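You operate a simulated robot arm through the tools that you are given. There is no shell and no other tool.

You run a simulated robot arm. Do the job below in one go: nothing can be reset, and whatever is moved stays where it is left.

JOB
Rub the rust off the motor end cover, then oil its middle.
Fine: red pad for the rust, blue brush and oil tin for the oil; pad and brush go back. Set down upright: blue brush. A coat counts when it lies all over at full strength: go over it till it gets no stronger. What is to be rubbed or washed off counts as gone when no trace of it is left.

Only the result counts: the job must be done as asked and must still hold three seconds after the hand-in. Knocking over, shifting, dropping, spilling or breaking anything else fails it. A push-on lid holds only when it is set on centred and level and pressed home; a screw cap is set on level and turned clockwise until tight.

ROBOT AND FRAMES
A 6-joint arm with a two-finger parallel gripper, fixed in place. Base frame: the origin is at the foot of the arm, x ahead of it, y to its left, z up. Readings come in m, degrees, newtons and seconds.
With the tool pointing down near the work surface it reaches from about 0.3 to 0.66 m from the base axis. Its first joint turns from -115.0 to 115.0 degrees. Payload 3.43 kg.
Tool frame: the origin (TCP) lies between the finger pads and is the grasp point; the fingertips stand 0.034 m ahead of it; z points along the fingers, y is the line along which they close. Largest opening 0.128 m; finger width 0.024, thickness 0.012; the body of the gripper, 0.048 by 0.13 m, starts 0.096 m behind the TCP.
Orientation is that of the tool frame in the base frame, as a unit quaternion [w, x, y, z]. With the fingers straight down and closing along the base's y, the tool's x points along the base's -x, its y along +y and its z along -z.

CONTROLS
- The arm moves only by the tool move_arm. Its argument "targets" is a list of rows, each a list of 7 numbers: the shift along the base's x, y, z in mm, then the turn, a rotation vector about the base's x, y, z in degrees, then the closure in counts, from 0 (fully open) to 255 (shut). In form: [[tx, ty, tz, ax, ay, az, gripper], ...]. A call has 1 to 20 rows; each row is the pose to reach, as a shift and turn from the pose commanded when the call began. A row lasts 0.2 s, in which the tool goes at most 0.05 m and 8.6 degrees; a call with a longer step from one row to the next is refused whole, and so is a gripper value outside its range. A pose out of reach is approached as far as the arm can. The call stops where the force on the tool passes 40 N (or 10 N more than at its start, if that is more) or the arm is blocked; 0.2 s more then pass. Each finger travels about 0.153 m/s and halts on what it meets, pressing with about 21 N; the grip force reading is that of the motor and also rises with nothing between the fingers. The clock runs only during rows and for 0.2 s after the last one: add rows that repeat a pose to give the fingers time. It gives the time, the measured TCP pose, the force on the tool (base axes), the opening and the grip force at its end, in the units of the frame above (readings bear some noise), with the torque about the TCP (base axes, N m) and any sound that the robot's microphone picked up, and new pictures: "pictures" is both (left out), scene, wrist or none.
- Cameras (640 x 400 px; columns grow to the right, rows downward): "scene" is fixed at [0.3991, -0.5003, 1.4664]; the picture's right is [0.18, 0.98, 0.00], its down [0.75, -0.14, -0.64] and it looks along [-0.63, 0.12, -0.77] (base axes); focal length 283 px, centre (320, 200). "wrist" rides on the gripper at [0.076, -0.011, -0.16] in the tool frame; the picture's right is [0.15, 0.99, 0.00], its down [-0.88, 0.13, -0.46] and it looks along [-0.45, 0.07, 0.89] (tool axes); focal length 234 px, centre (320, 200). There is no depth. A picture from a camera that has moved, and an enlarged one, comes with that camera's place and axes in the base frame and with its lens.
- slide_trunk(by): slides the trunk up (or, below 0, down) by that many m; the arm rides with it, the base frame stays. It gives what a move gives, with no picture.
- zoom(camera, box): a new picture of the part [left, top, right, bottom] of that camera's present view, enlarged. No time passes.
- sign_off(): hands the job in; it is judged then, once.

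Nothing tells you positions but the pictures and the camera data. Unless the task says otherwise, let go and move clear before handing in.

The tools are called after "Request:" by a JSON object that holds its "fn" and its "kwargs". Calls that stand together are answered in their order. move_arm: Moves the arm, as the interface text tells. Its arguments: {"type":"object","properties":{"targets":{"type":"array"},"pictures":{"type":"string","enum":["both","scene","wrist","none"]}},"required":["targets"]} The other tools are called the same way: slide_trunk (by) slides the trunk up or down; zoom (camera, box) takes an enlarged picture of a part of a camera's view; sign_off () hands the job in.

At the start:

```text
clock: 0.0
tcp_pos: [0.0917, -0.3483, 1.2313]
tcp_rot: [0.0, 0.0, 1.0, 0.0]
force: [0.6, 0.8, 0.3]
torque: [-0.01, 0.02, 0.0]
opening: 0.1279
finger_force: 0.1
trunk travel left (down, up): [-0.925, 0.065]
```

scene: 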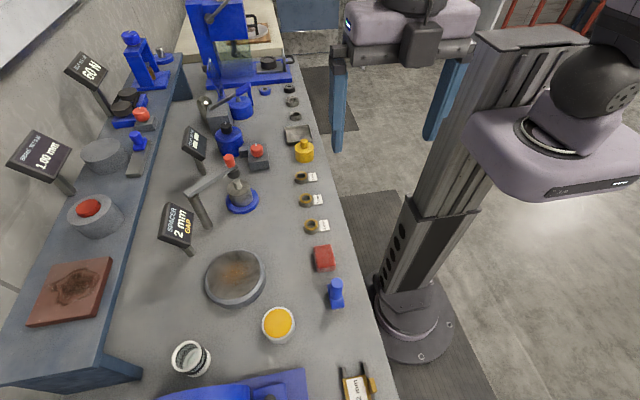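
wrist: 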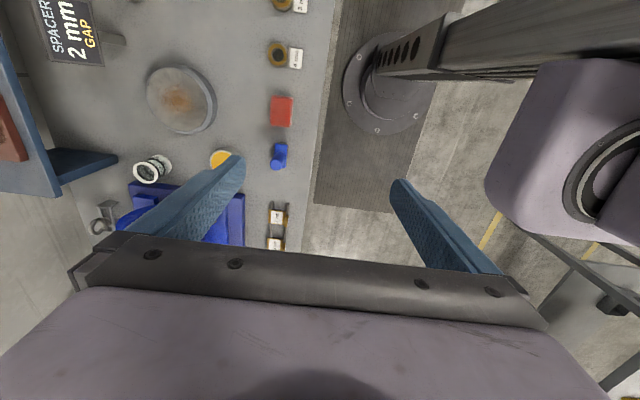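

The bench lies on the arm's right (-y). The rusty disc, probably the end cover, is near scene (236,277), with the red pad near (324,257), the blue brush near (336,293) and an amber tin near (278,323). I'll look closer before moving.

Request:
{"fn": "zoom", "kwargs": {"camera": "scene", "box": [180, 230, 372, 350]}}

Request:
{"fn": "zoom", "kwargs": {"camera": "scene", "box": [290, 230, 370, 320]}}

Request:
{"fn": "zoom", "kwargs": {"camera": "scene", "box": [140, 290, 400, 400]}}

Request:
{"fn": "zoom", "kwargs": {"camera": "scene", "box": [150, 80, 350, 260]}}

Request:
{"fn": "zoom", "kwargs": {"camera": "scene", "box": [0, 100, 180, 340]}}

Request:
{"fn": "zoom", "kwargs": {"camera": "wrist", "box": [80, 40, 320, 200]}}

```text
3.33 times, centred on (276, 290) of scene
camera zoom: at [0.3991, -0.5003, 1.4664], right [0.18, 0.98, 0.0], down [0.75, -0.14, -0.64], along [-0.63, 0.12, -0.77], focal length 944 px, centre (467, -100)
```

zoom: 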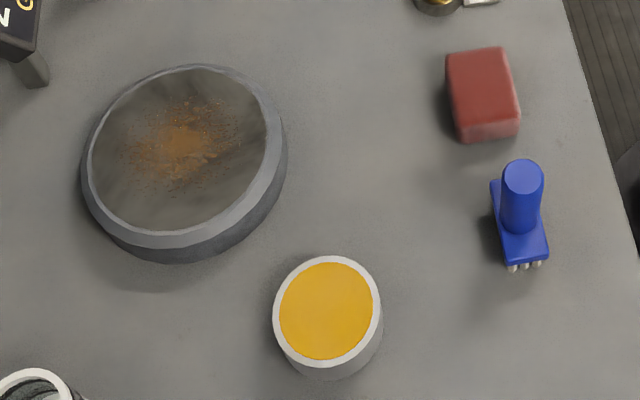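

```text
4.44 times, centred on (330, 275) of scene
camera zoom: at [0.3991, -0.5003, 1.4664], right [0.18, 0.98, 0.0], down [0.75, -0.14, -0.64], along [-0.63, 0.12, -0.77], focal length 1259 px, centre (276, -133)
```

zoom: 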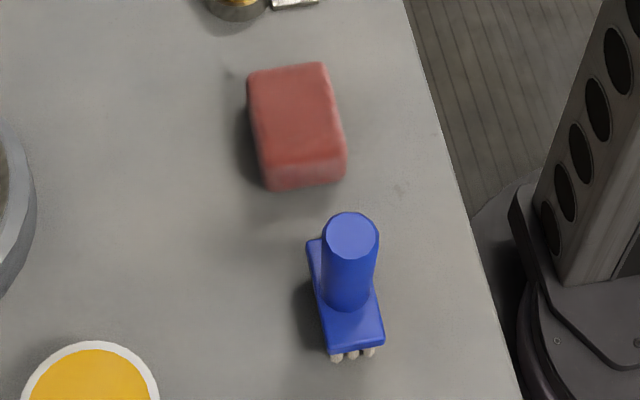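

```text
2.46 times, centred on (270, 345) of scene
camera zoom: at [0.3991, -0.5003, 1.4664], right [0.18, 0.98, 0.0], down [0.75, -0.14, -0.64], along [-0.63, 0.12, -0.77], focal length 697 px, centre (443, -157)
```

zoom: 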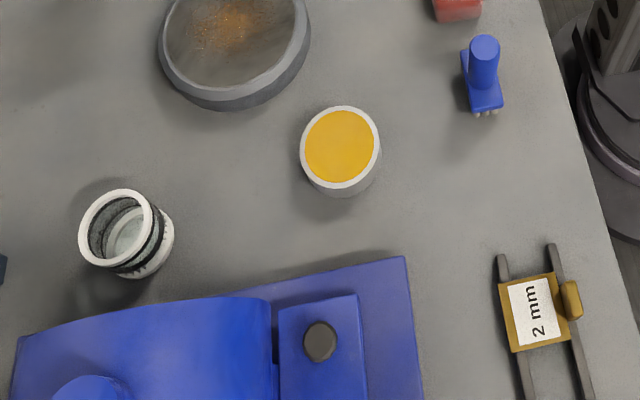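

```text
2.22 times, centred on (250, 170) of scene
camera zoom: at [0.3991, -0.5003, 1.4664], right [0.18, 0.98, 0.0], down [0.75, -0.14, -0.64], along [-0.63, 0.12, -0.77], focal length 630 px, centre (476, 267)
```

zoom: 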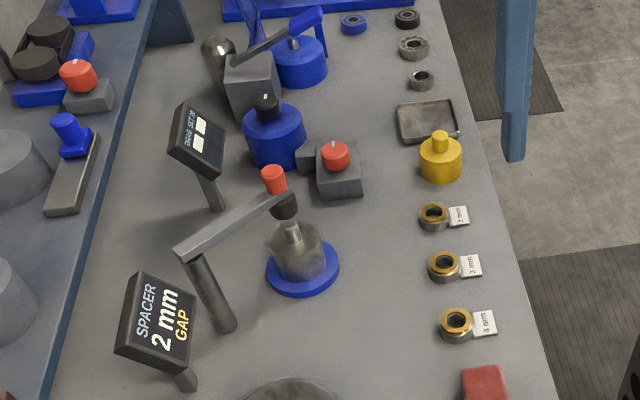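

```text
1.67 times, centred on (90, 220) of scene
camera zoom: at [0.3991, -0.5003, 1.4664], right [0.18, 0.98, 0.0], down [0.75, -0.14, -0.64], along [-0.63, 0.12, -0.77], focal length 472 px, centre (703, 167)
```

zoom: 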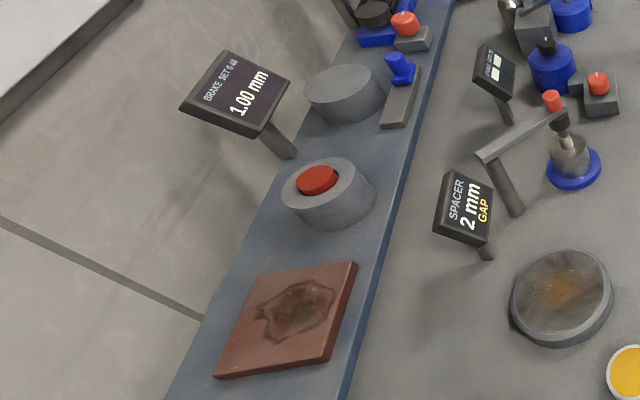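

```text
2.50 times, centred on (200, 120) of wrist
camera zoom: at [0.0156, -0.3592, 1.3905], right [-0.15, 0.99, 0.0], down [0.88, 0.13, 0.46], along [0.45, 0.07, -0.89], focal length 585 px, centre (620, 400)
```

zoom: 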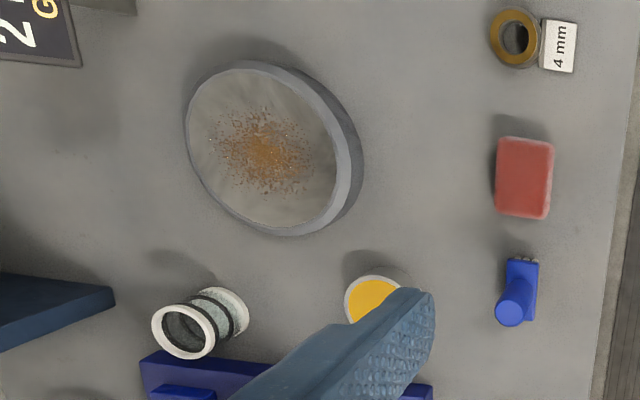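

The cover is at roughly (0.093, -0.637) with its top at about z 0.874, on a table at about 0.852. The pad is near (0.084, -0.429) and the brush handle near (0.179, -0.424). I'll lower the open gripper a little to get closer wrist views.

Request:
{"fn": "move_arm", "kwargs": {"targets": [[6, -20, -36, 0, 0, 0, 0], [12, -40, -72, 0, 0, 0, 0], [18, -60, -108, 0, 0, 0, 0], [24, -80, -144, 0, 0, 0, 0], [30, -100, -180, 0, 0, 0, 0], [30, -100, -180, 0, 0, 0, 0]]}}

```text
clock: 1.4
tcp_pos: [0.1229, -0.4474, 1.0525]
tcp_rot: [0.001, 0.0, 1.0, -0.001]
force: [0.6, 0.0, 0.4]
torque: [-0.02, 0.01, 0.02]
opening: 0.128
finger_force: 0.0
trunk travel left (down, up): [-0.925, 0.065]
camera wrist: at [0.0469, -0.4593, 1.2113], right [-0.15, 0.99, 0.0], down [0.88, 0.13, 0.46], along [0.45, 0.07, -0.89], focal length 234 px, centre (320, 200)
```

scene: 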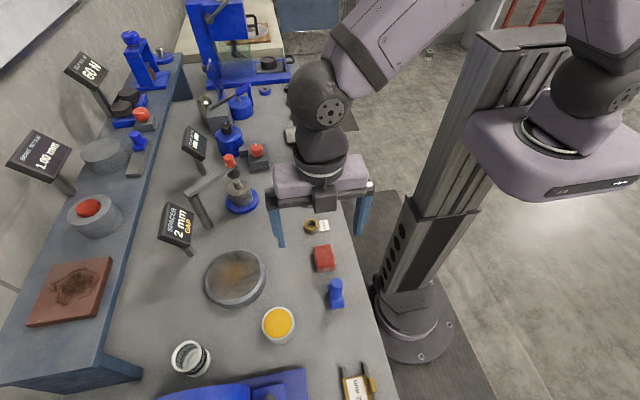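
wrist: 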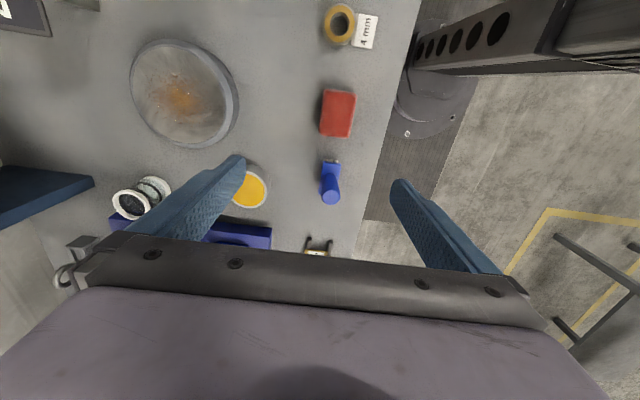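

Now I'll take detailed wrist zooms of the pad, brush, tin and cover.

Request:
{"fn": "zoom", "kwargs": {"camera": "wrist", "box": [290, 70, 386, 130]}}

Request:
{"fn": "zoom", "kwargs": {"camera": "wrist", "box": [290, 145, 386, 215]}}

Request:
{"fn": "zoom", "kwargs": {"camera": "wrist", "box": [100, 20, 290, 220]}}

Request:
{"fn": "zoom", "kwargs": {"camera": "scene", "box": [190, 235, 350, 350]}}

```text
6.67 times, centred on (338, 100) of wrist
camera zoom: at [0.0469, -0.4593, 1.2113], right [-0.15, 0.99, 0.0], down [0.88, 0.13, 0.46], along [0.45, 0.07, -0.89], focal length 1561 px, centre (200, 867)
```

zoom: 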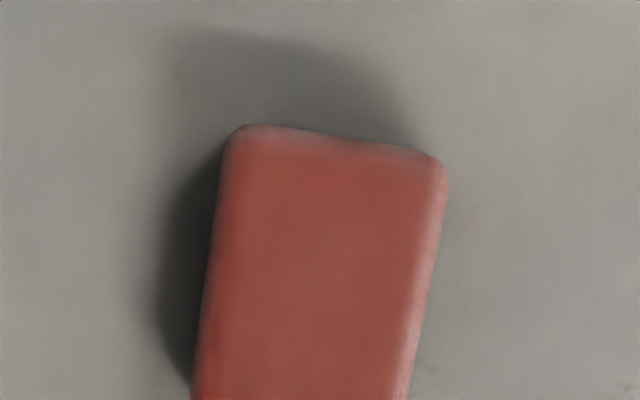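

```text
5.71 times, centred on (338, 180) of wrist
camera zoom: at [0.0469, -0.4593, 1.2113], right [-0.15, 0.99, 0.0], down [0.88, 0.13, 0.46], along [0.45, 0.07, -0.89], focal length 1338 px, centre (217, 314)
```

zoom: 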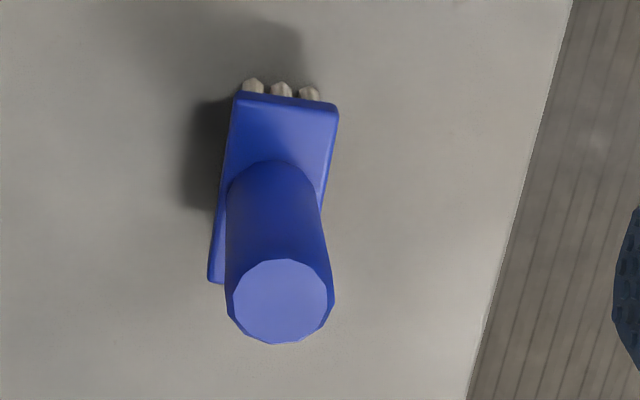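

```text
2.00 times, centred on (195, 120) of wrist
camera zoom: at [0.0469, -0.4593, 1.2113], right [-0.15, 0.99, 0.0], down [0.88, 0.13, 0.46], along [0.45, 0.07, -0.89], focal length 468 px, centre (570, 360)
```

zoom: 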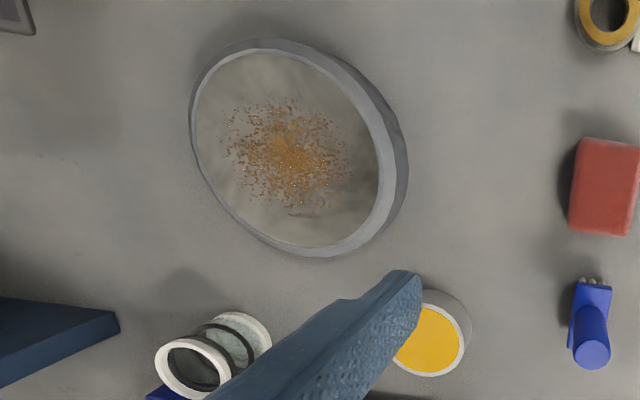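

```text
3.48 times, centred on (270, 292) of scene
camera zoom: at [0.3991, -0.5003, 1.4664], right [0.18, 0.98, 0.0], down [0.75, -0.14, -0.64], along [-0.63, 0.12, -0.77], focal length 985 px, centre (494, -122)
```

zoom: 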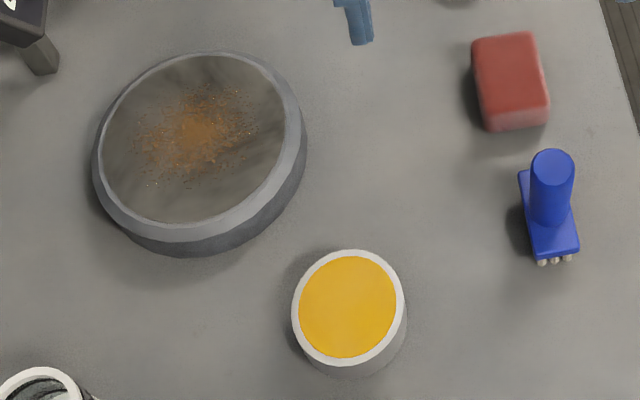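

The pad is aligned with the base axes, centred at about (0.087, -0.429) and 60x42 mm. The brush is at about (0.181, -0.4245), the tin's rim at about (0.215, -0.550, 0.879), and the cover at (0.092, -0.640) with its top at 0.875. I'll go above the pad now.

Request:
{"fn": "move_arm", "kwargs": {"targets": [[-17, 9, -30, 0, 0, 0, 0], [-35, 19, -60, 0, 0, 0, 0], [-35, 19, -90, 0, 0, 0, 0], [-35, 19, -115, 0, 0, 0, 0], [-35, 19, -115, 0, 0, 0, 0]]}}

```text
clock: 2.6
tcp_pos: [0.0859, -0.4299, 0.9362]
tcp_rot: [0.0, 0.0, 1.0, 0.0]
force: [-0.1, -0.4, -0.3]
torque: [0.0, -0.02, 0.0]
opening: 0.1278
finger_force: 0.1
trunk travel left (down, up): [-0.925, 0.065]
camera wrist: at [0.011, -0.4417, 1.0939], right [-0.15, 0.99, 0.0], down [0.88, 0.13, 0.46], along [0.45, 0.07, -0.89], focal length 234 px, centre (320, 200)
```

scene: 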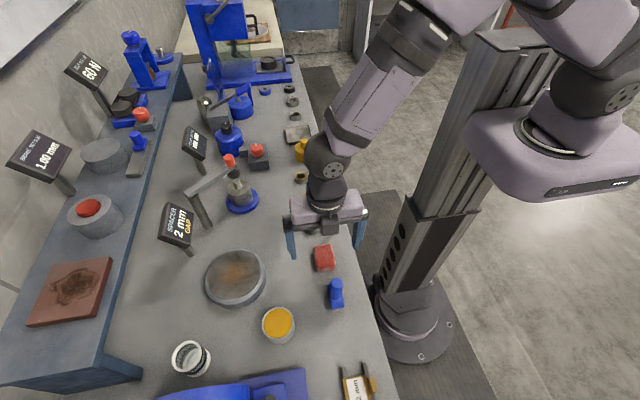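
wrist: 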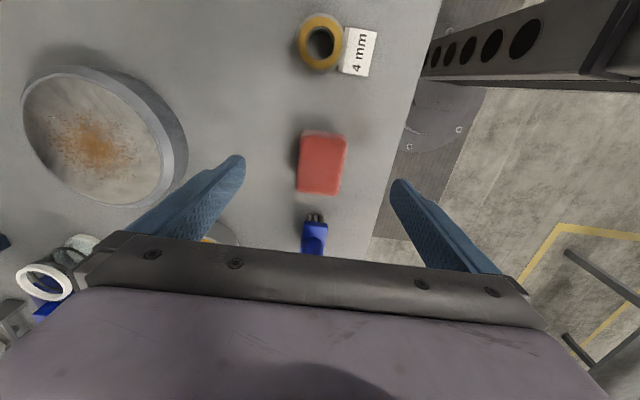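

Request:
{"fn": "zoom", "kwargs": {"camera": "wrist", "box": [280, 115, 370, 260]}}

Request:
{"fn": "zoom", "kwargs": {"camera": "scene", "box": [295, 235, 355, 315]}}

```text
2.76 times, centred on (325, 188) of wrist
camera zoom: at [0.011, -0.4417, 1.0939], right [-0.15, 0.99, 0.0], down [0.88, 0.13, 0.46], along [0.45, 0.07, -0.89], focal length 646 px, centre (306, 234)
```

zoom: 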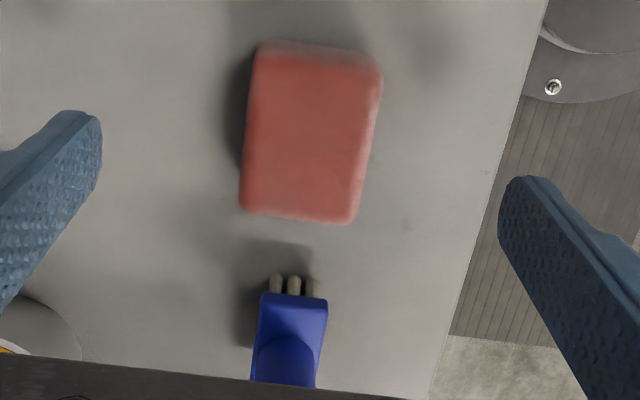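

```text
5.00 times, centred on (325, 275) of scene
camera zoom: at [0.3991, -0.5003, 1.4664], right [0.18, 0.98, 0.0], down [0.75, -0.14, -0.64], along [-0.63, 0.12, -0.77], focal length 1416 px, centre (295, -175)
```

zoom: 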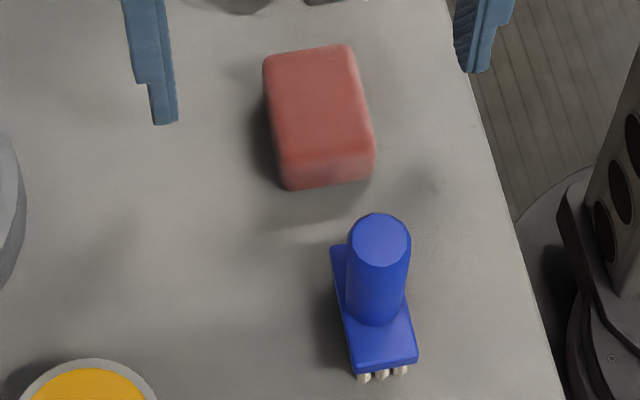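

The pad is centred between the fingers. I'll descend so the fingertips stop about 8 mm above the table, then close on it.

Request:
{"fn": "move_arm", "kwargs": {"targets": [[0, 0, -15, 0, 0, 0, 0], [0, 0, -30, 0, 0, 0, 0], [0, 0, -43, 0, 0, 0, 0], [0, 0, -43, 0, 0, 0, 0], [0, 0, -43, 0, 0, 0, 80], [0, 0, -43, 0, 0, 0, 140], [0, 0, -43, 0, 0, 0, 200], [0, 0, -43, 0, 0, 0, 255], [0, 0, -43, 0, 0, 0, 255], [0, 0, -43, 0, 0, 0, 255]]}}

```text
clock: 4.8
tcp_pos: [0.0868, -0.4296, 0.8928]
tcp_rot: [0.0, 0.0, 1.0, -0.001]
force: [-0.4, -0.2, 0.1]
torque: [-0.02, 0.01, 0.03]
opening: 0.0437
finger_force: 20.9
trunk travel left (down, up): [-0.925, 0.065]
camera wrist: at [0.0114, -0.4408, 1.0512], right [-0.15, 0.99, 0.0], down [0.88, 0.13, 0.46], along [0.45, 0.07, -0.89], focal length 234 px, centre (320, 200)
```

scene: 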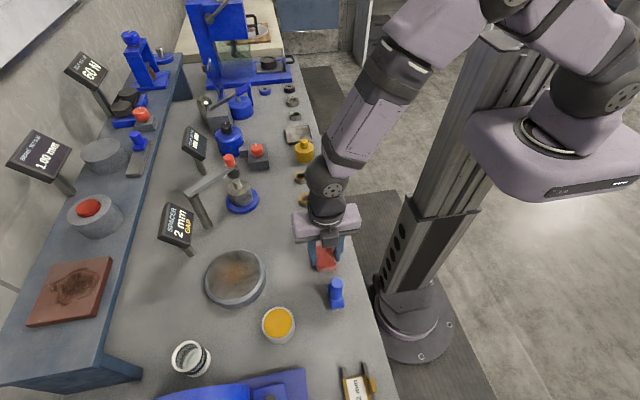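
wrist: 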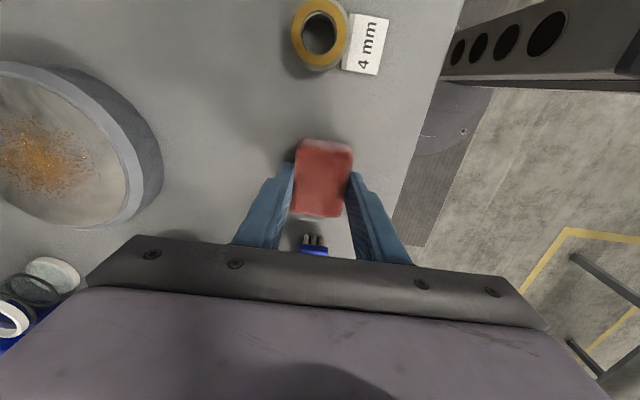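

The pad is gripped (opening 43.7 mm). Next I lift it and carry it above the cover to check the reach there.

Request:
{"fn": "move_arm", "kwargs": {"targets": [[0, 0, 20, 0, 0, 0, 255], [0, 0, 45, 0, 0, 0, 255], [0, 0, 70, 0, 0, 0, 255], [1, -35, 70, 0, 0, 0, 255], [2, -70, 70, 0, 0, 0, 255], [3, -105, 70, 0, 0, 0, 255], [4, -140, 70, 0, 0, 0, 255], [5, -175, 70, 0, 0, 0, 255], [5, -211, 70, 0, 0, 0, 255], [5, -211, 70, 0, 0, 0, 255]]}}

```text
clock: 7.0
tcp_pos: [0.0901, -0.6024, 0.963]
tcp_rot: [0.0, 0.0, 1.0, 0.0]
force: [0.5, -0.1, -0.3]
torque: [0.05, -0.01, 0.0]
opening: 0.0
finger_force: 20.2
out of reach, approached as far as the arm can: row 9, 10
trunk travel left (down, up): [-0.925, 0.065]
camera wrist: at [0.0149, -0.6145, 1.1224], right [-0.15, 0.99, 0.0], down [0.88, 0.13, 0.46], along [0.45, 0.07, -0.89], focal length 234 px, centre (320, 200)
```

scene: 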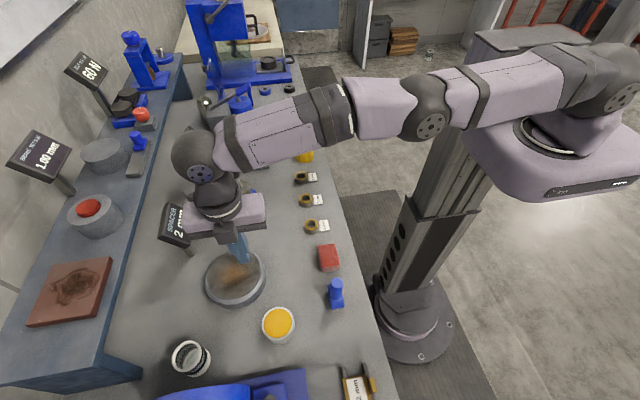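
wrist: 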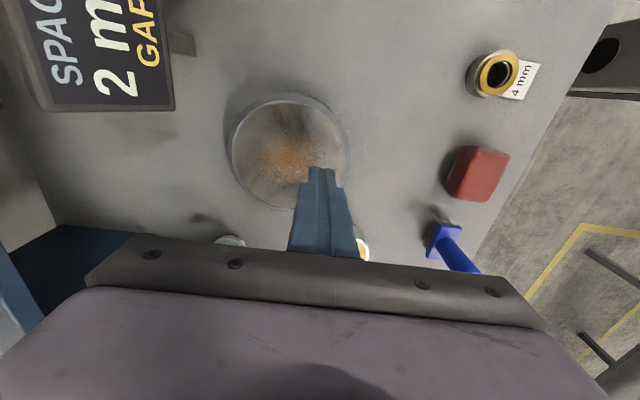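

The grip failed: the opening reads 0, and the pad is still on the table, slightly shifted. The arm also stopped short at y of about -0.60. I'll inspect the pad before doing anything else.

Request:
{"fn": "zoom", "kwargs": {"camera": "scene", "box": [295, 235, 355, 315]}}

Request:
{"fn": "zoom", "kwargs": {"camera": "wrist", "box": [410, 120, 540, 280]}}

Request:
{"fn": "zoom", "kwargs": {"camera": "wrist", "box": [210, 70, 370, 230]}}

Request:
{"fn": "zoom", "kwargs": {"camera": "scene", "box": [340, 0, 640, 200]}}

```text
5.00 times, centred on (325, 275) of scene
camera zoom: at [0.3991, -0.5003, 1.4664], right [0.18, 0.98, 0.0], down [0.75, -0.14, -0.64], along [-0.63, 0.12, -0.77], focal length 1416 px, centre (295, -175)
```

zoom: 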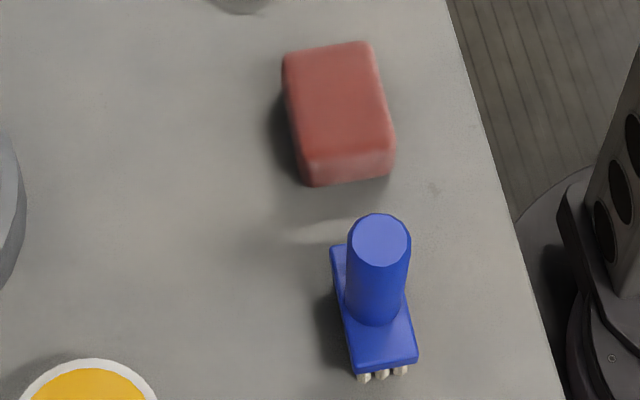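

```text
2.50 times, centred on (475, 200) of wrist
camera zoom: at [0.0149, -0.6145, 1.1224], right [-0.15, 0.99, 0.0], down [0.88, 0.13, 0.46], along [0.45, 0.07, -0.89], focal length 585 px, centre (-68, 200)
```

zoom: 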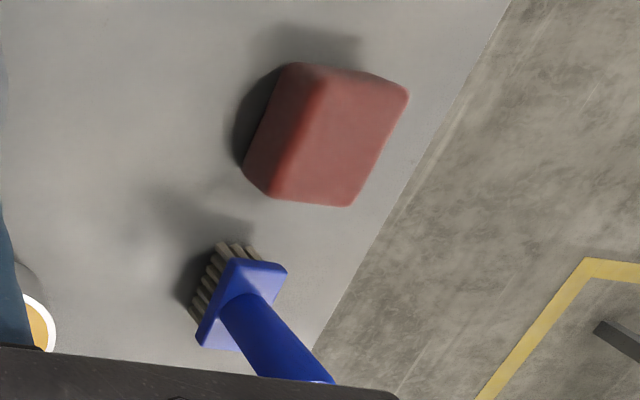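

```text
2.50 times, centred on (290, 150) of wrist
camera zoom: at [0.0149, -0.6145, 1.1224], right [-0.15, 0.99, 0.0], down [0.88, 0.13, 0.46], along [0.45, 0.07, -0.89], focal length 585 px, centre (395, 325)
```

zoom: 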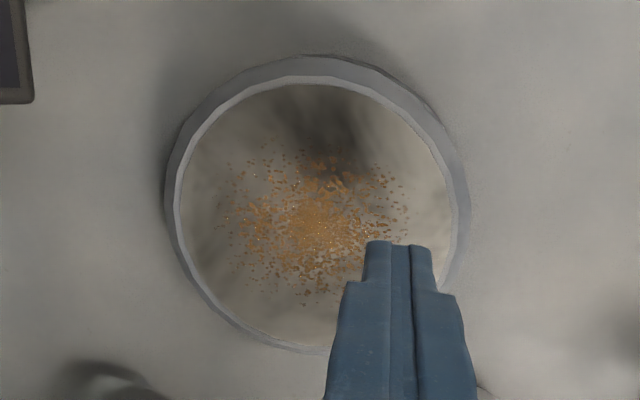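

```text
2.00 times, centred on (490, 100) of scene
camera zoom: at [0.3991, -0.5003, 1.4664], right [0.18, 0.98, 0.0], down [0.75, -0.14, -0.64], along [-0.63, 0.12, -0.77], focal length 566 px, centre (-20, 400)
```

zoom: 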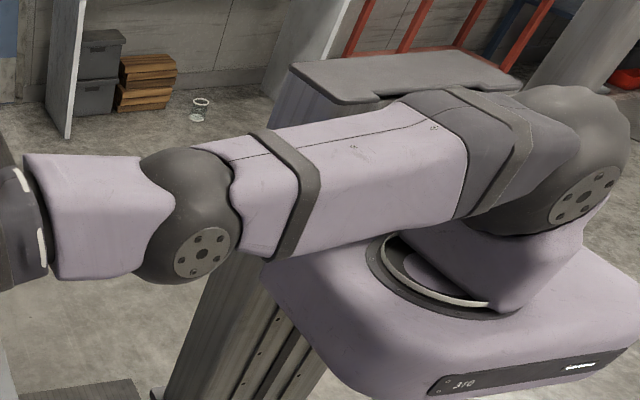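

The pad is intact and upright, but it moved about 8 mm toward the edge. First I'll check where the commanded pose stands by stepping back inward at a safe height.

Request:
{"fn": "move_arm", "kwargs": {"targets": [[0, 20, 0, 0, 0, 0, 255], [0, 50, 0, 0, 0, 0, 255], [0, 50, 0, 0, 0, 0, 255]], "pictures": "none"}}

```text
clock: 7.8
tcp_pos: [0.0907, -0.5508, 0.9628]
tcp_rot: [-0.001, 0.0, 1.0, 0.001]
force: [-0.4, -0.5, -0.5]
torque: [-0.01, -0.01, -0.02]
opening: 0.0
finger_force: 21.3
trunk travel left (down, up): [-0.925, 0.065]
```

The commanded pose was clipped at y of about -0.601. I'll raise the arm 100 mm and lower the trunk by the same amount, to see whether a lower shoulder extends the reach.

Request:
{"fn": "move_arm", "kwargs": {"targets": [[0, 0, 35, 0, 0, 0, 255], [0, 0, 70, 0, 0, 0, 255], [0, 0, 100, 0, 0, 0, 255], [0, 0, 100, 0, 0, 0, 255]], "pictures": "none"}}

Request:
{"fn": "slide_trunk", "kwargs": {"by": -0.1}}

Request:
{"fn": "move_arm", "kwargs": {"targets": [[0, -25, 0, 0, 0, 0, 255], [0, -50, 0, 0, 0, 0, 255], [0, -70, 0, 0, 0, 0, 255], [0, -90, 0, 0, 0, 0, 255], [0, -110, 0, 0, 0, 0, 255], [0, -110, 0, 0, 0, 0, 255]]}}

```text
clock: 8.8
tcp_pos: [0.0886, -0.5525, 1.0621]
tcp_rot: [0.0, 0.0, 1.0, 0.0]
force: [0.1, -0.5, 0.4]
torque: [0.02, 0.02, 0.01]
opening: 0.0002
finger_force: 21.3
trunk travel left (down, up): [-0.925, 0.065]
```

```text
clock: 10.1
tcp_pos: [0.0892, -0.5516, 0.9633]
tcp_rot: [0.0, 0.0, 1.0, 0.001]
force: [0.1, 0.9, -0.5]
torque: [-0.01, 0.02, -0.01]
opening: 0.0001
finger_force: 21.0
trunk travel left (down, up): [-0.825, 0.165]
```

```text
clock: 11.5
tcp_pos: [0.0906, -0.5998, 0.9603]
tcp_rot: [-0.001, -0.001, 1.0, 0.0]
force: [0.1, -0.4, -0.2]
torque: [-0.05, 0.02, -0.03]
opening: 0.0
finger_force: 21.0
out of reach, approached as far as the arm can: row 3, 4, 5, 6
trunk travel left (down, up): [-0.825, 0.165]
camera wrist: at [0.0143, -0.6114, 1.1196], right [-0.15, 0.99, 0.0], down [0.88, 0.13, 0.46], along [0.45, 0.07, -0.89], focal length 234 px, centre (320, 200)
```

scene: 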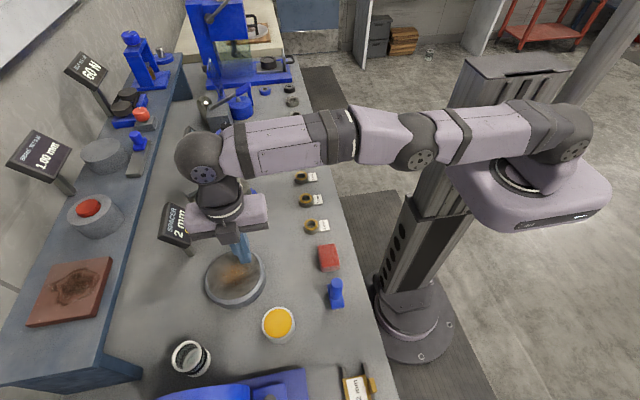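
wrist: 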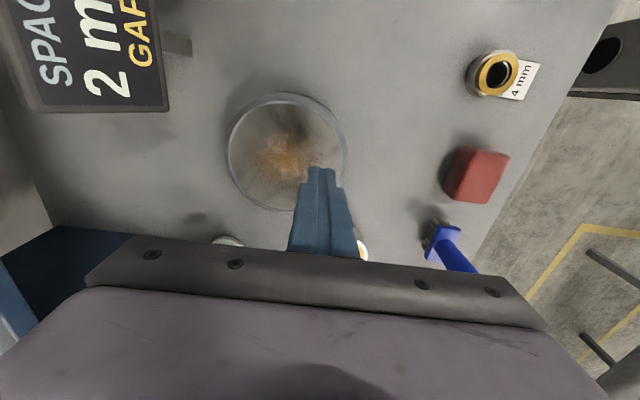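

With the tool vertical the reach tops out near 0.61 m, so the cover needs a tilted tool. I'll yaw the gripper so it closes along x, with the camera on the robot's side, which lets me tilt it outward. I'll do that while moving to the free spot between pad and cover.

Request:
{"fn": "move_arm", "kwargs": {"targets": [[0, 8, 0, 0, 0, -8.2, 255], [0, 16, 0, 0, 0, -16.4, 255], [0, 24, 0, 0, 0, -24.6, 255], [0, 32, 0, 0, 0, -32.8, 255], [0, 40, 0, 0, 0, -41, 255], [0, 48, 0, 0, 0, -49.2, 255], [0, 56, 0, 0, 0, -57.4, 255], [0, 64, 0, 0, 0, -65.6, 255], [0, 72, 0, 0, 0, -73.8, 255], [0, 80, 0, 0, 0, -82, 255], [0, 90, 0, 0, 0, -90, 255], [0, 90, 0, 0, 0, -90, 255]]}}

```text
clock: 14.1
tcp_pos: [0.0881, -0.5114, 0.9584]
tcp_rot: [0.0, 0.707, 0.707, 0.001]
force: [0.1, 0.1, 0.2]
torque: [-0.04, -0.01, -0.01]
opening: 0.0
finger_force: 21.3
trunk travel left (down, up): [-0.825, 0.165]
camera wrist: at [0.0783, -0.4355, 1.1178], right [0.99, 0.14, 0.0], down [0.13, -0.88, 0.46], along [0.07, -0.45, -0.89], focal length 234 px, centre (320, 200)
```

scene: 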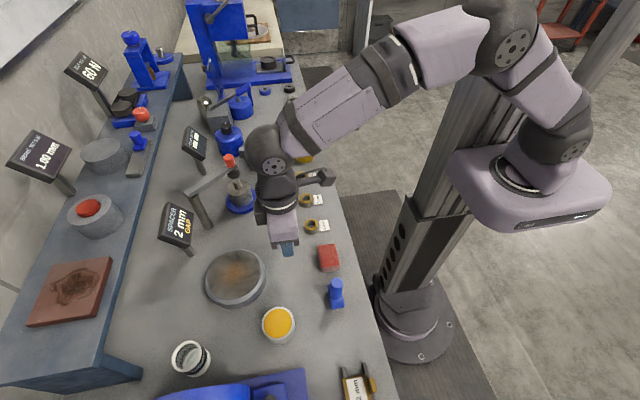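
wrist: 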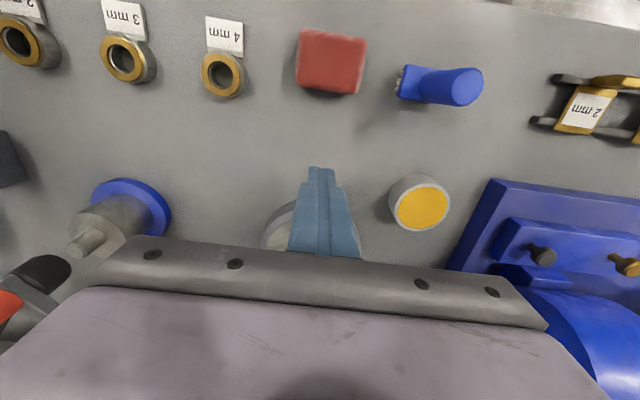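

Yaw is fine. Now I'll touch the table gently with closed fingertips at this free spot to get its exact height.

Request:
{"fn": "move_arm", "kwargs": {"targets": [[0, 0, -25, 0, 0, 0, 255], [0, 0, -50, 0, 0, 0, 255], [0, 0, -60, 0, 0, 0, 255], [0, 0, -60, 0, 0, 0, 255]], "pictures": "none"}}

Request:
{"fn": "move_arm", "kwargs": {"targets": [[0, 0, -1, 0, 0, 0, 255], [0, 0, -2, 0, 0, 0, 255], [0, 0, -3, 0, 0, 0, 255], [0, 0, -4, 0, 0, 0, 255], [0, 0, -5, 0, 0, 0, 255], [0, 0, -6, 0, 0, 0, 255], [0, 0, -7, 0, 0, 0, 255], [0, 0, -8, 0, 0, 0, 255]], "pictures": "none"}}

```text
clock: 15.1
tcp_pos: [0.0891, -0.5097, 0.8972]
tcp_rot: [0.001, 0.707, 0.707, 0.0]
force: [0.6, -0.5, 0.1]
torque: [0.01, 0.0, 0.01]
opening: 0.0
finger_force: 21.3
trunk travel left (down, up): [-0.825, 0.165]
```

```text
clock: 16.9
tcp_pos: [0.0891, -0.5113, 0.89]
tcp_rot: [0.001, 0.707, 0.707, 0.0]
force: [-0.4, -0.3, -0.2]
torque: [0.0, 0.01, 0.01]
opening: 0.0001
finger_force: 21.3
trunk travel left (down, up): [-0.825, 0.165]
```

Request:
{"fn": "move_arm", "kwargs": {"targets": [[0, 0, -1, 0, 0, 0, 255], [0, 0, -2, 0, 0, 0, 255], [0, 0, -3, 0, 0, 0, 255], [0, 0, -4, 0, 0, 0, 255], [0, 0, -5, 0, 0, 0, 255]], "pictures": "none"}}

Request:
{"fn": "zoom", "kwargs": {"camera": "scene", "box": [230, 160, 350, 280]}}

```text
clock: 18.1
tcp_pos: [0.09, -0.5104, 0.8856]
tcp_rot: [0.0, 0.707, 0.707, 0.0]
force: [-0.3, -0.6, 0.6]
torque: [0.02, 0.0, 0.02]
opening: 0.0
finger_force: 20.7
trunk travel left (down, up): [-0.825, 0.165]
```

```text
3.33 times, centred on (290, 220) of scene
camera zoom: at [0.3991, -0.5003, 1.4664], right [0.18, 0.98, 0.0], down [0.75, -0.14, -0.64], along [-0.63, 0.12, -0.77], focal length 944 px, centre (420, 133)
```

zoom: 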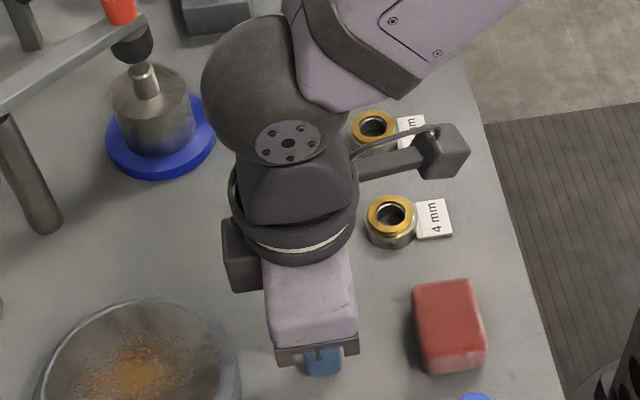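

Request:
{"fn": "move_arm", "kwargs": {"targets": [[0, 0, -1, 0, 0, 0, 255], [0, 0, -2, 0, 0, 0, 255], [0, 0, -3, 0, 0, 0, 255], [0, 0, -4, 0, 0, 0, 255]], "pictures": "none"}}

```text
clock: 19.1
tcp_pos: [0.09, -0.511, 0.8838]
tcp_rot: [0.001, 0.707, 0.707, -0.001]
force: [2.9, 2.8, 17.2]
torque: [0.3, -0.06, -0.01]
opening: 0.0
finger_force: 21.4
trunk travel left (down, up): [-0.825, 0.165]
```

The table is at z of about 0.850, since contact came at TCP 0.884. I'll back off upward and look closely at the pad's shape and new pose.

Request:
{"fn": "move_arm", "kwargs": {"targets": [[0, 0, 20, 0, 0, 0, 255], [0, 0, 60, 0, 0, 0, 255], [0, 0, 90, 0, 0, 0, 255], [0, 20, 100, 0, 0, 0, 255], [0, 20, 100, 0, 0, 0, 0], [0, 20, 100, 0, 0, 0, 0], [0, 20, 100, 0, 0, 0, 0], [0, 20, 100, 0, 0, 0, 0]]}}

Request:
{"fn": "zoom", "kwargs": {"camera": "scene", "box": [304, 240, 348, 276]}}

Request:
{"fn": "zoom", "kwargs": {"camera": "wrist", "box": [280, 40, 400, 140]}}

```text
clock: 20.9
tcp_pos: [0.0895, -0.4907, 0.9804]
tcp_rot: [0.0, 0.707, 0.707, 0.0]
force: [-0.1, -0.2, 0.0]
torque: [0.03, 0.02, -0.02]
opening: 0.128
finger_force: 0.0
trunk travel left (down, up): [-0.825, 0.165]
camera wrist: at [0.0783, -0.4154, 1.1407], right [0.99, 0.15, 0.0], down [0.13, -0.88, 0.46], along [0.07, -0.45, -0.89], focal length 234 px, centre (320, 200)
```

scene: 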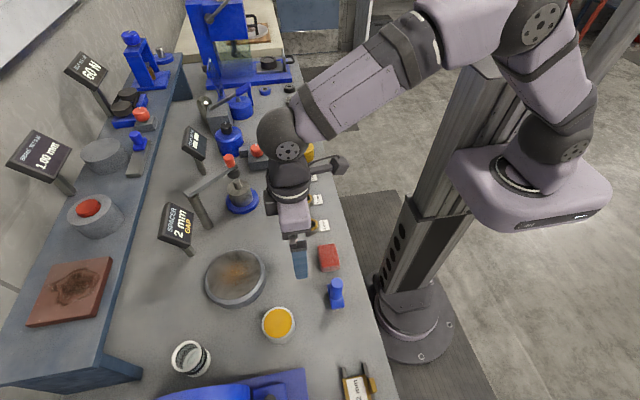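
wrist: 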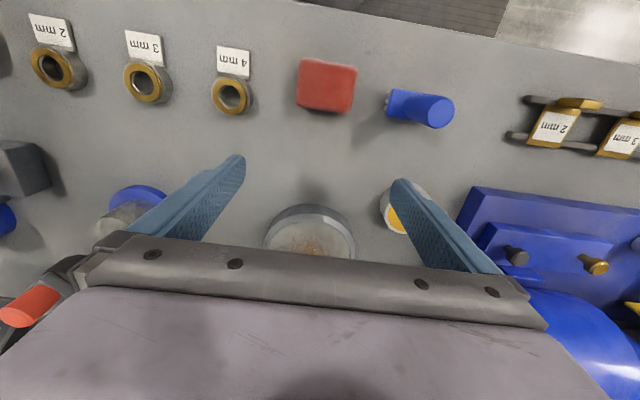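

```text
11.11 times, centred on (326, 258) of scene
camera zoom: at [0.3991, -0.5003, 1.4664], right [0.18, 0.98, 0.0], down [0.75, -0.14, -0.64], along [-0.63, 0.12, -0.77], focal length 3147 px, centre (253, -444)
```

zoom: 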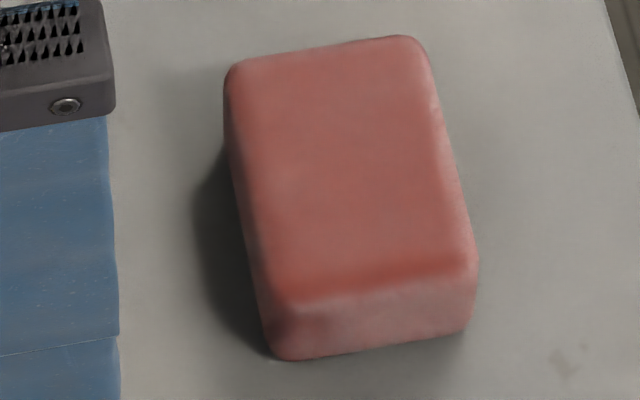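

```text
4.00 times, centred on (340, 90) of wrist
camera zoom: at [0.0783, -0.4154, 1.1407], right [0.99, 0.15, 0.0], down [0.13, -0.88, 0.46], along [0.07, -0.45, -0.89], focal length 937 px, centre (240, 640)
```

zoom: 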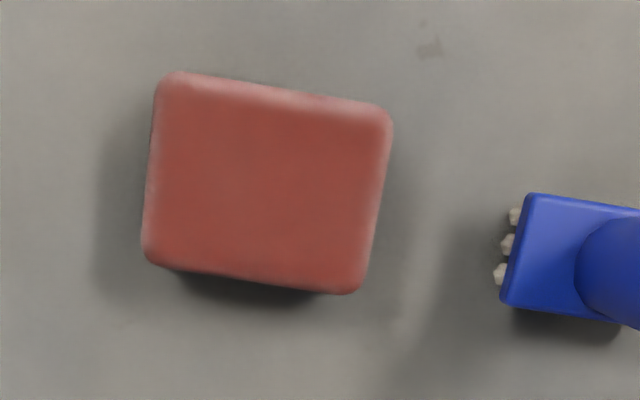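

The pad now lies at about (0.086, -0.422), a flat rounded box 25 mm high. Before regripping, I'll test reach over the cover with the fingers closed and the tool tilted 18° outward.

Request:
{"fn": "move_arm", "kwargs": {"targets": [[0, 0, 0, -6, 0, 0, 255], [0, 0, 0, -12, 0, 0, 255], [0, 0, 0, -18, 0, 0, 255], [0, -45, 0, -18, 0, 0, 255], [0, -90, 0, -18, 0, 0, 255], [0, -130, 0, -18, 0, 0, 255], [0, -150, 0, -18, 0, 0, 255], [0, -160, 0, -18, 0, 0, 255], [0, -170, 0, -18, 0, 0, 255], [0, -180, 0, -18, 0, 0, 255], [0, -190, 0, -18, 0, 0, 255], [0, -190, 0, -18, 0, 0, 255]]}}

```text
clock: 23.5
tcp_pos: [0.0895, -0.6746, 0.9803]
tcp_rot: [0.11, 0.698, 0.699, -0.11]
force: [0.1, 0.5, 0.4]
torque: [-0.01, 0.01, 0.01]
opening: 0.0
finger_force: 20.9
out of reach, approached as far as the arm can: row 11, 12
trunk travel left (down, up): [-0.825, 0.165]
camera wrist: at [0.0788, -0.5536, 1.1081], right [0.99, 0.14, -0.05], down [0.13, -0.7, 0.71], along [0.07, -0.7, -0.71], focal length 234 px, centre (320, 200)
```

scene: 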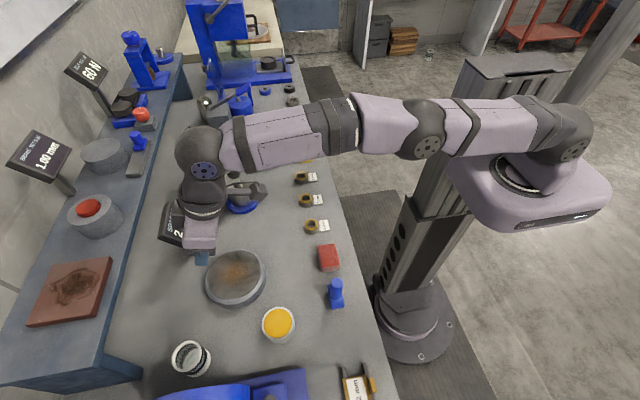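
wrist: 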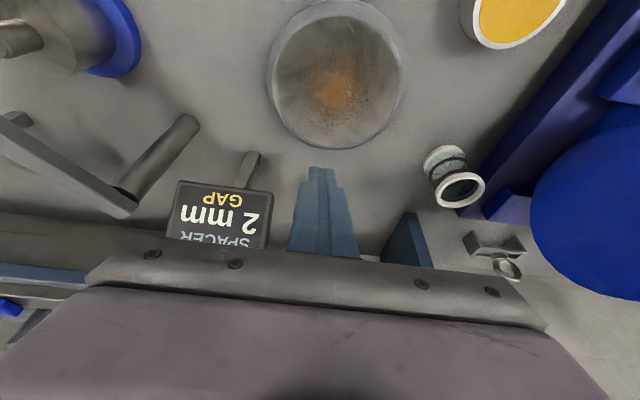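

At 18° tilt the tool reaches y of about -0.675, which is enough. Now I go back over the pad with a partial opening of about 76 mm, so the right finger clears the brush block when I descend.

Request:
{"fn": "move_arm", "kwargs": {"targets": [[0, 44, 0, 0, 0, 0, 255], [0, 88, 0, 0, 0, 0, 255], [-1, 132, 0, 0, 0, 0, 255], [-2, 176, 0, 0, 0, 0, 180], [-3, 220, 0, 0, 0, 0, 104], [-3.5, 261, 0, 0, 0, 0, 104], [-3.5, 261, 0, 0, 0, 0, 104], [-3.5, 261, 0, 0, 0, 0, 104]]}}

Request:
{"fn": "zoom", "kwargs": {"camera": "wrist", "box": [220, 100, 460, 250]}}

```text
clock: 25.3
tcp_pos: [0.086, -0.4149, 0.9793]
tcp_rot: [0.111, 0.698, 0.698, -0.111]
force: [0.1, -0.2, -0.3]
torque: [-0.02, 0.0, -0.01]
opening: 0.0756
finger_force: 0.0
trunk travel left (down, up): [-0.825, 0.165]
camera wrist: at [0.0742, -0.2936, 1.1075], right [0.99, 0.14, -0.05], down [0.13, -0.7, 0.71], along [0.07, -0.7, -0.71], focal length 234 px, centre (320, 200)
```

scene: 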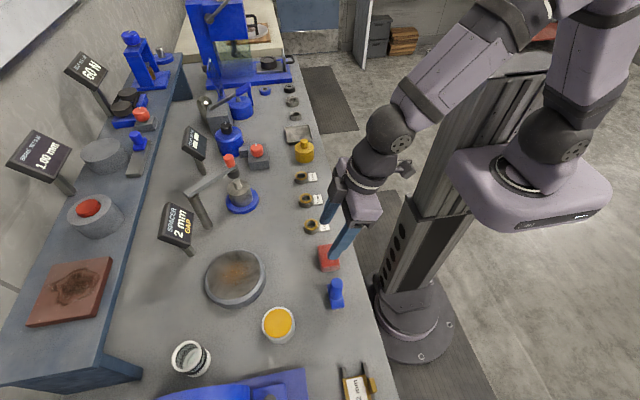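
wrist: 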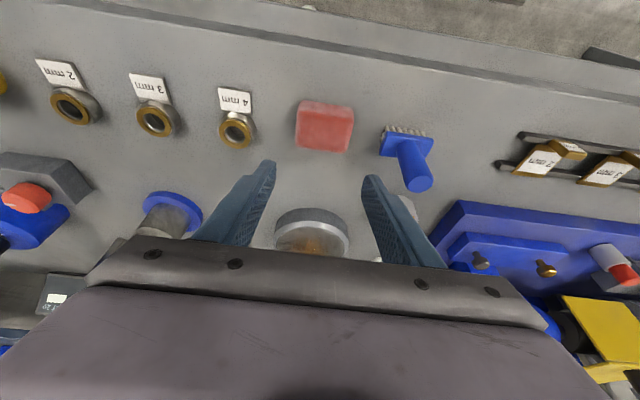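

```text
2.67 times, centred on (340, 175) of wrist
camera zoom: at [0.0742, -0.2936, 1.1075], right [0.99, 0.14, -0.05], down [0.13, -0.7, 0.71], along [0.07, -0.7, -0.71], focal length 624 px, centre (267, 267)
```

zoom: 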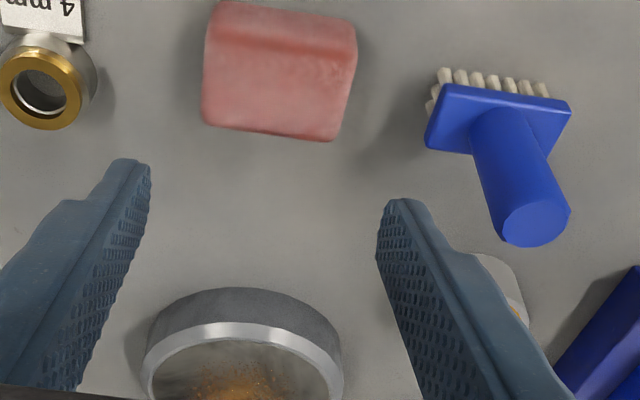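

Alignment looks good. I'll descend vertically to the grip height, then check before closing.

Request:
{"fn": "move_arm", "kwargs": {"targets": [[0, 0, -30, 0, 0, 0, 104], [0, 0, -60, 0, 0, 0, 104], [0, 0, -80, 0, 0, 0, 104], [0, 0, -90, 0, 0, 0, 104], [0, 0, -90, 0, 0, 0, 104]]}}

Request:
{"fn": "zoom", "kwargs": {"camera": "wrist", "box": [220, 80, 460, 230]}}

Request:
{"fn": "zoom", "kwargs": {"camera": "scene", "box": [290, 215, 370, 315]}}

```text
clock: 26.5
tcp_pos: [0.0863, -0.4136, 0.8891]
tcp_rot: [0.111, 0.698, 0.698, -0.111]
force: [0.9, 1.1, 0.7]
torque: [-0.01, -0.04, 0.02]
opening: 0.0757
finger_force: 0.1
trunk travel left (down, up): [-0.825, 0.165]
camera wrist: at [0.0754, -0.2936, 1.0172], right [0.99, 0.14, -0.05], down [0.13, -0.7, 0.71], along [0.07, -0.7, -0.71], focal length 234 px, centre (320, 200)
```

scene: 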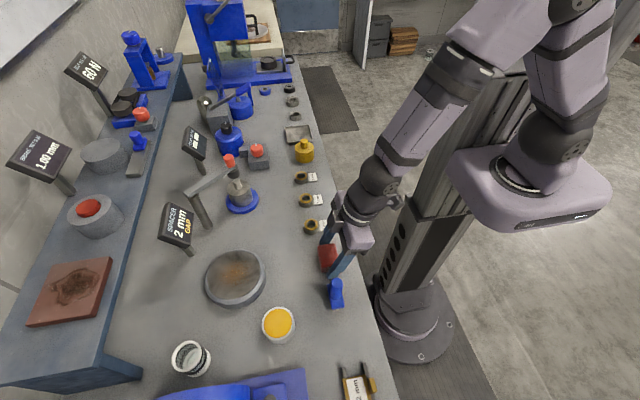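
wrist: 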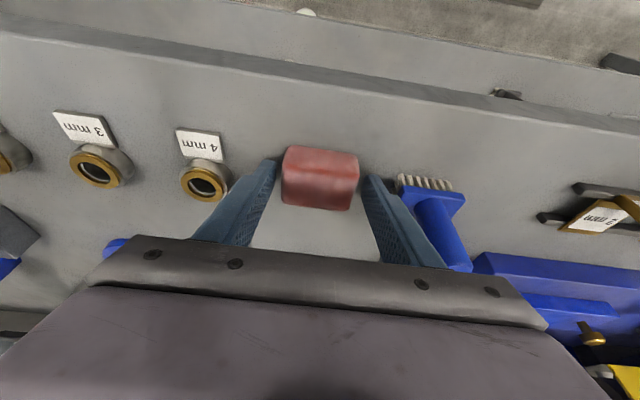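

```text
2.67 times, centred on (340, 155) of wrist
camera zoom: at [0.0754, -0.2936, 1.0172], right [0.99, 0.14, -0.05], down [0.13, -0.7, 0.71], along [0.07, -0.7, -0.71], focal length 624 px, centre (267, 320)
```

zoom: 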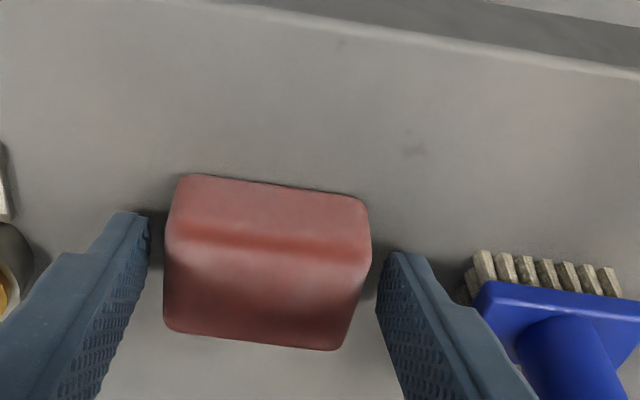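

```text
4.00 times, centred on (330, 265) of scene
camera zoom: at [0.3991, -0.5003, 1.4664], right [0.18, 0.98, 0.0], down [0.75, -0.14, -0.64], along [-0.63, 0.12, -0.77], focal length 1133 px, centre (280, -60)
```

zoom: 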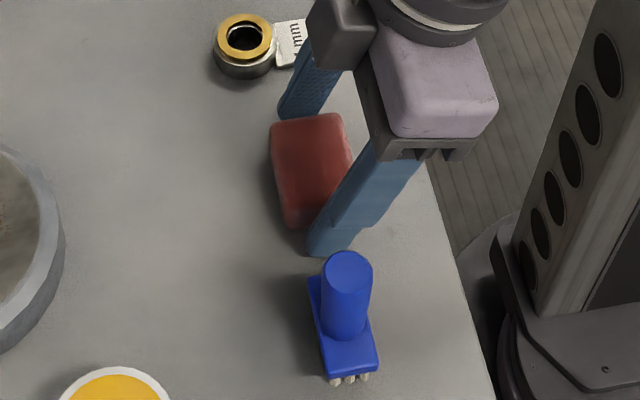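

Both fingers stand on either side of the pad's ends. I'll close, then lift slowly a few millimetres and check that it holds.

Request:
{"fn": "move_arm", "kwargs": {"targets": [[0, 0, 0, 0, 0, 0, 120], [0, 0, 0, 0, 0, 0, 140], [0, 0, 0, 0, 0, 0, 180], [0, 0, 0, 0, 0, 0, 255], [0, 0, 0, 0, 0, 0, 255], [0, 0, 0, 0, 0, 0, 255]]}}

Request:
{"fn": "zoom", "kwargs": {"camera": "wrist", "box": [220, 80, 460, 230]}}

Request:
{"fn": "zoom", "kwargs": {"camera": "scene", "box": [290, 215, 370, 315]}}

```text
clock: 27.9
tcp_pos: [0.0856, -0.4136, 0.8894]
tcp_rot: [0.111, 0.698, 0.699, -0.111]
force: [-0.1, 0.4, -0.6]
torque: [-0.01, -0.02, 0.03]
opening: 0.0588
finger_force: 21.2
trunk travel left (down, up): [-0.825, 0.165]
camera wrist: at [0.0753, -0.2937, 1.0173], right [0.99, 0.14, -0.05], down [0.13, -0.7, 0.71], along [0.07, -0.7, -0.71], focal length 234 px, centre (320, 200)
```

scene: 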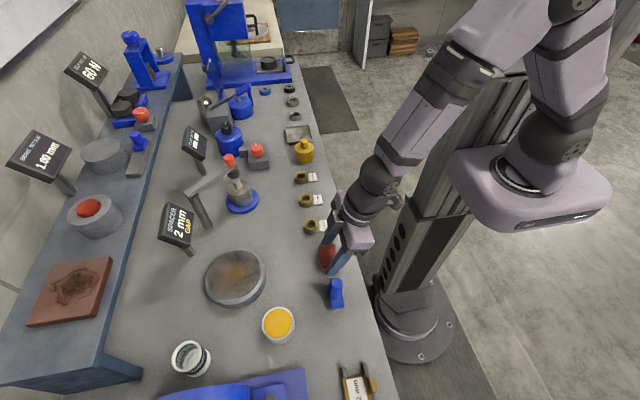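
wrist: 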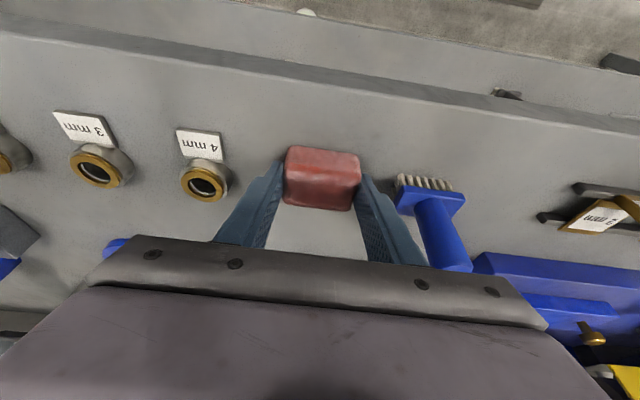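

```text
2.67 times, centred on (340, 155) of wrist
camera zoom: at [0.0753, -0.2937, 1.0173], right [0.99, 0.14, -0.05], down [0.13, -0.7, 0.71], along [0.07, -0.7, -0.71], focal length 624 px, centre (267, 320)
```

zoom: 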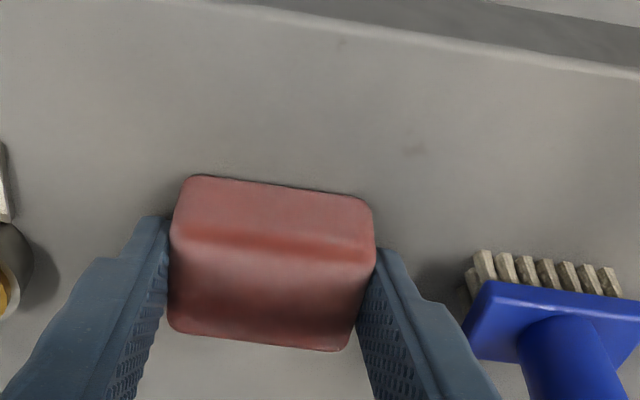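

```text
4.00 times, centred on (330, 265) of scene
camera zoom: at [0.3991, -0.5003, 1.4664], right [0.18, 0.98, 0.0], down [0.75, -0.14, -0.64], along [-0.63, 0.12, -0.77], focal length 1133 px, centre (280, -60)
```

zoom: 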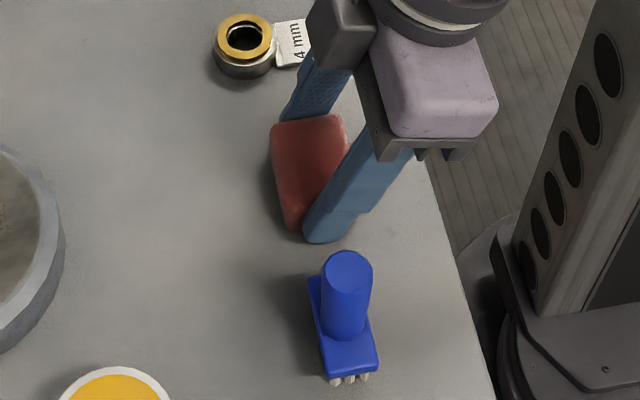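

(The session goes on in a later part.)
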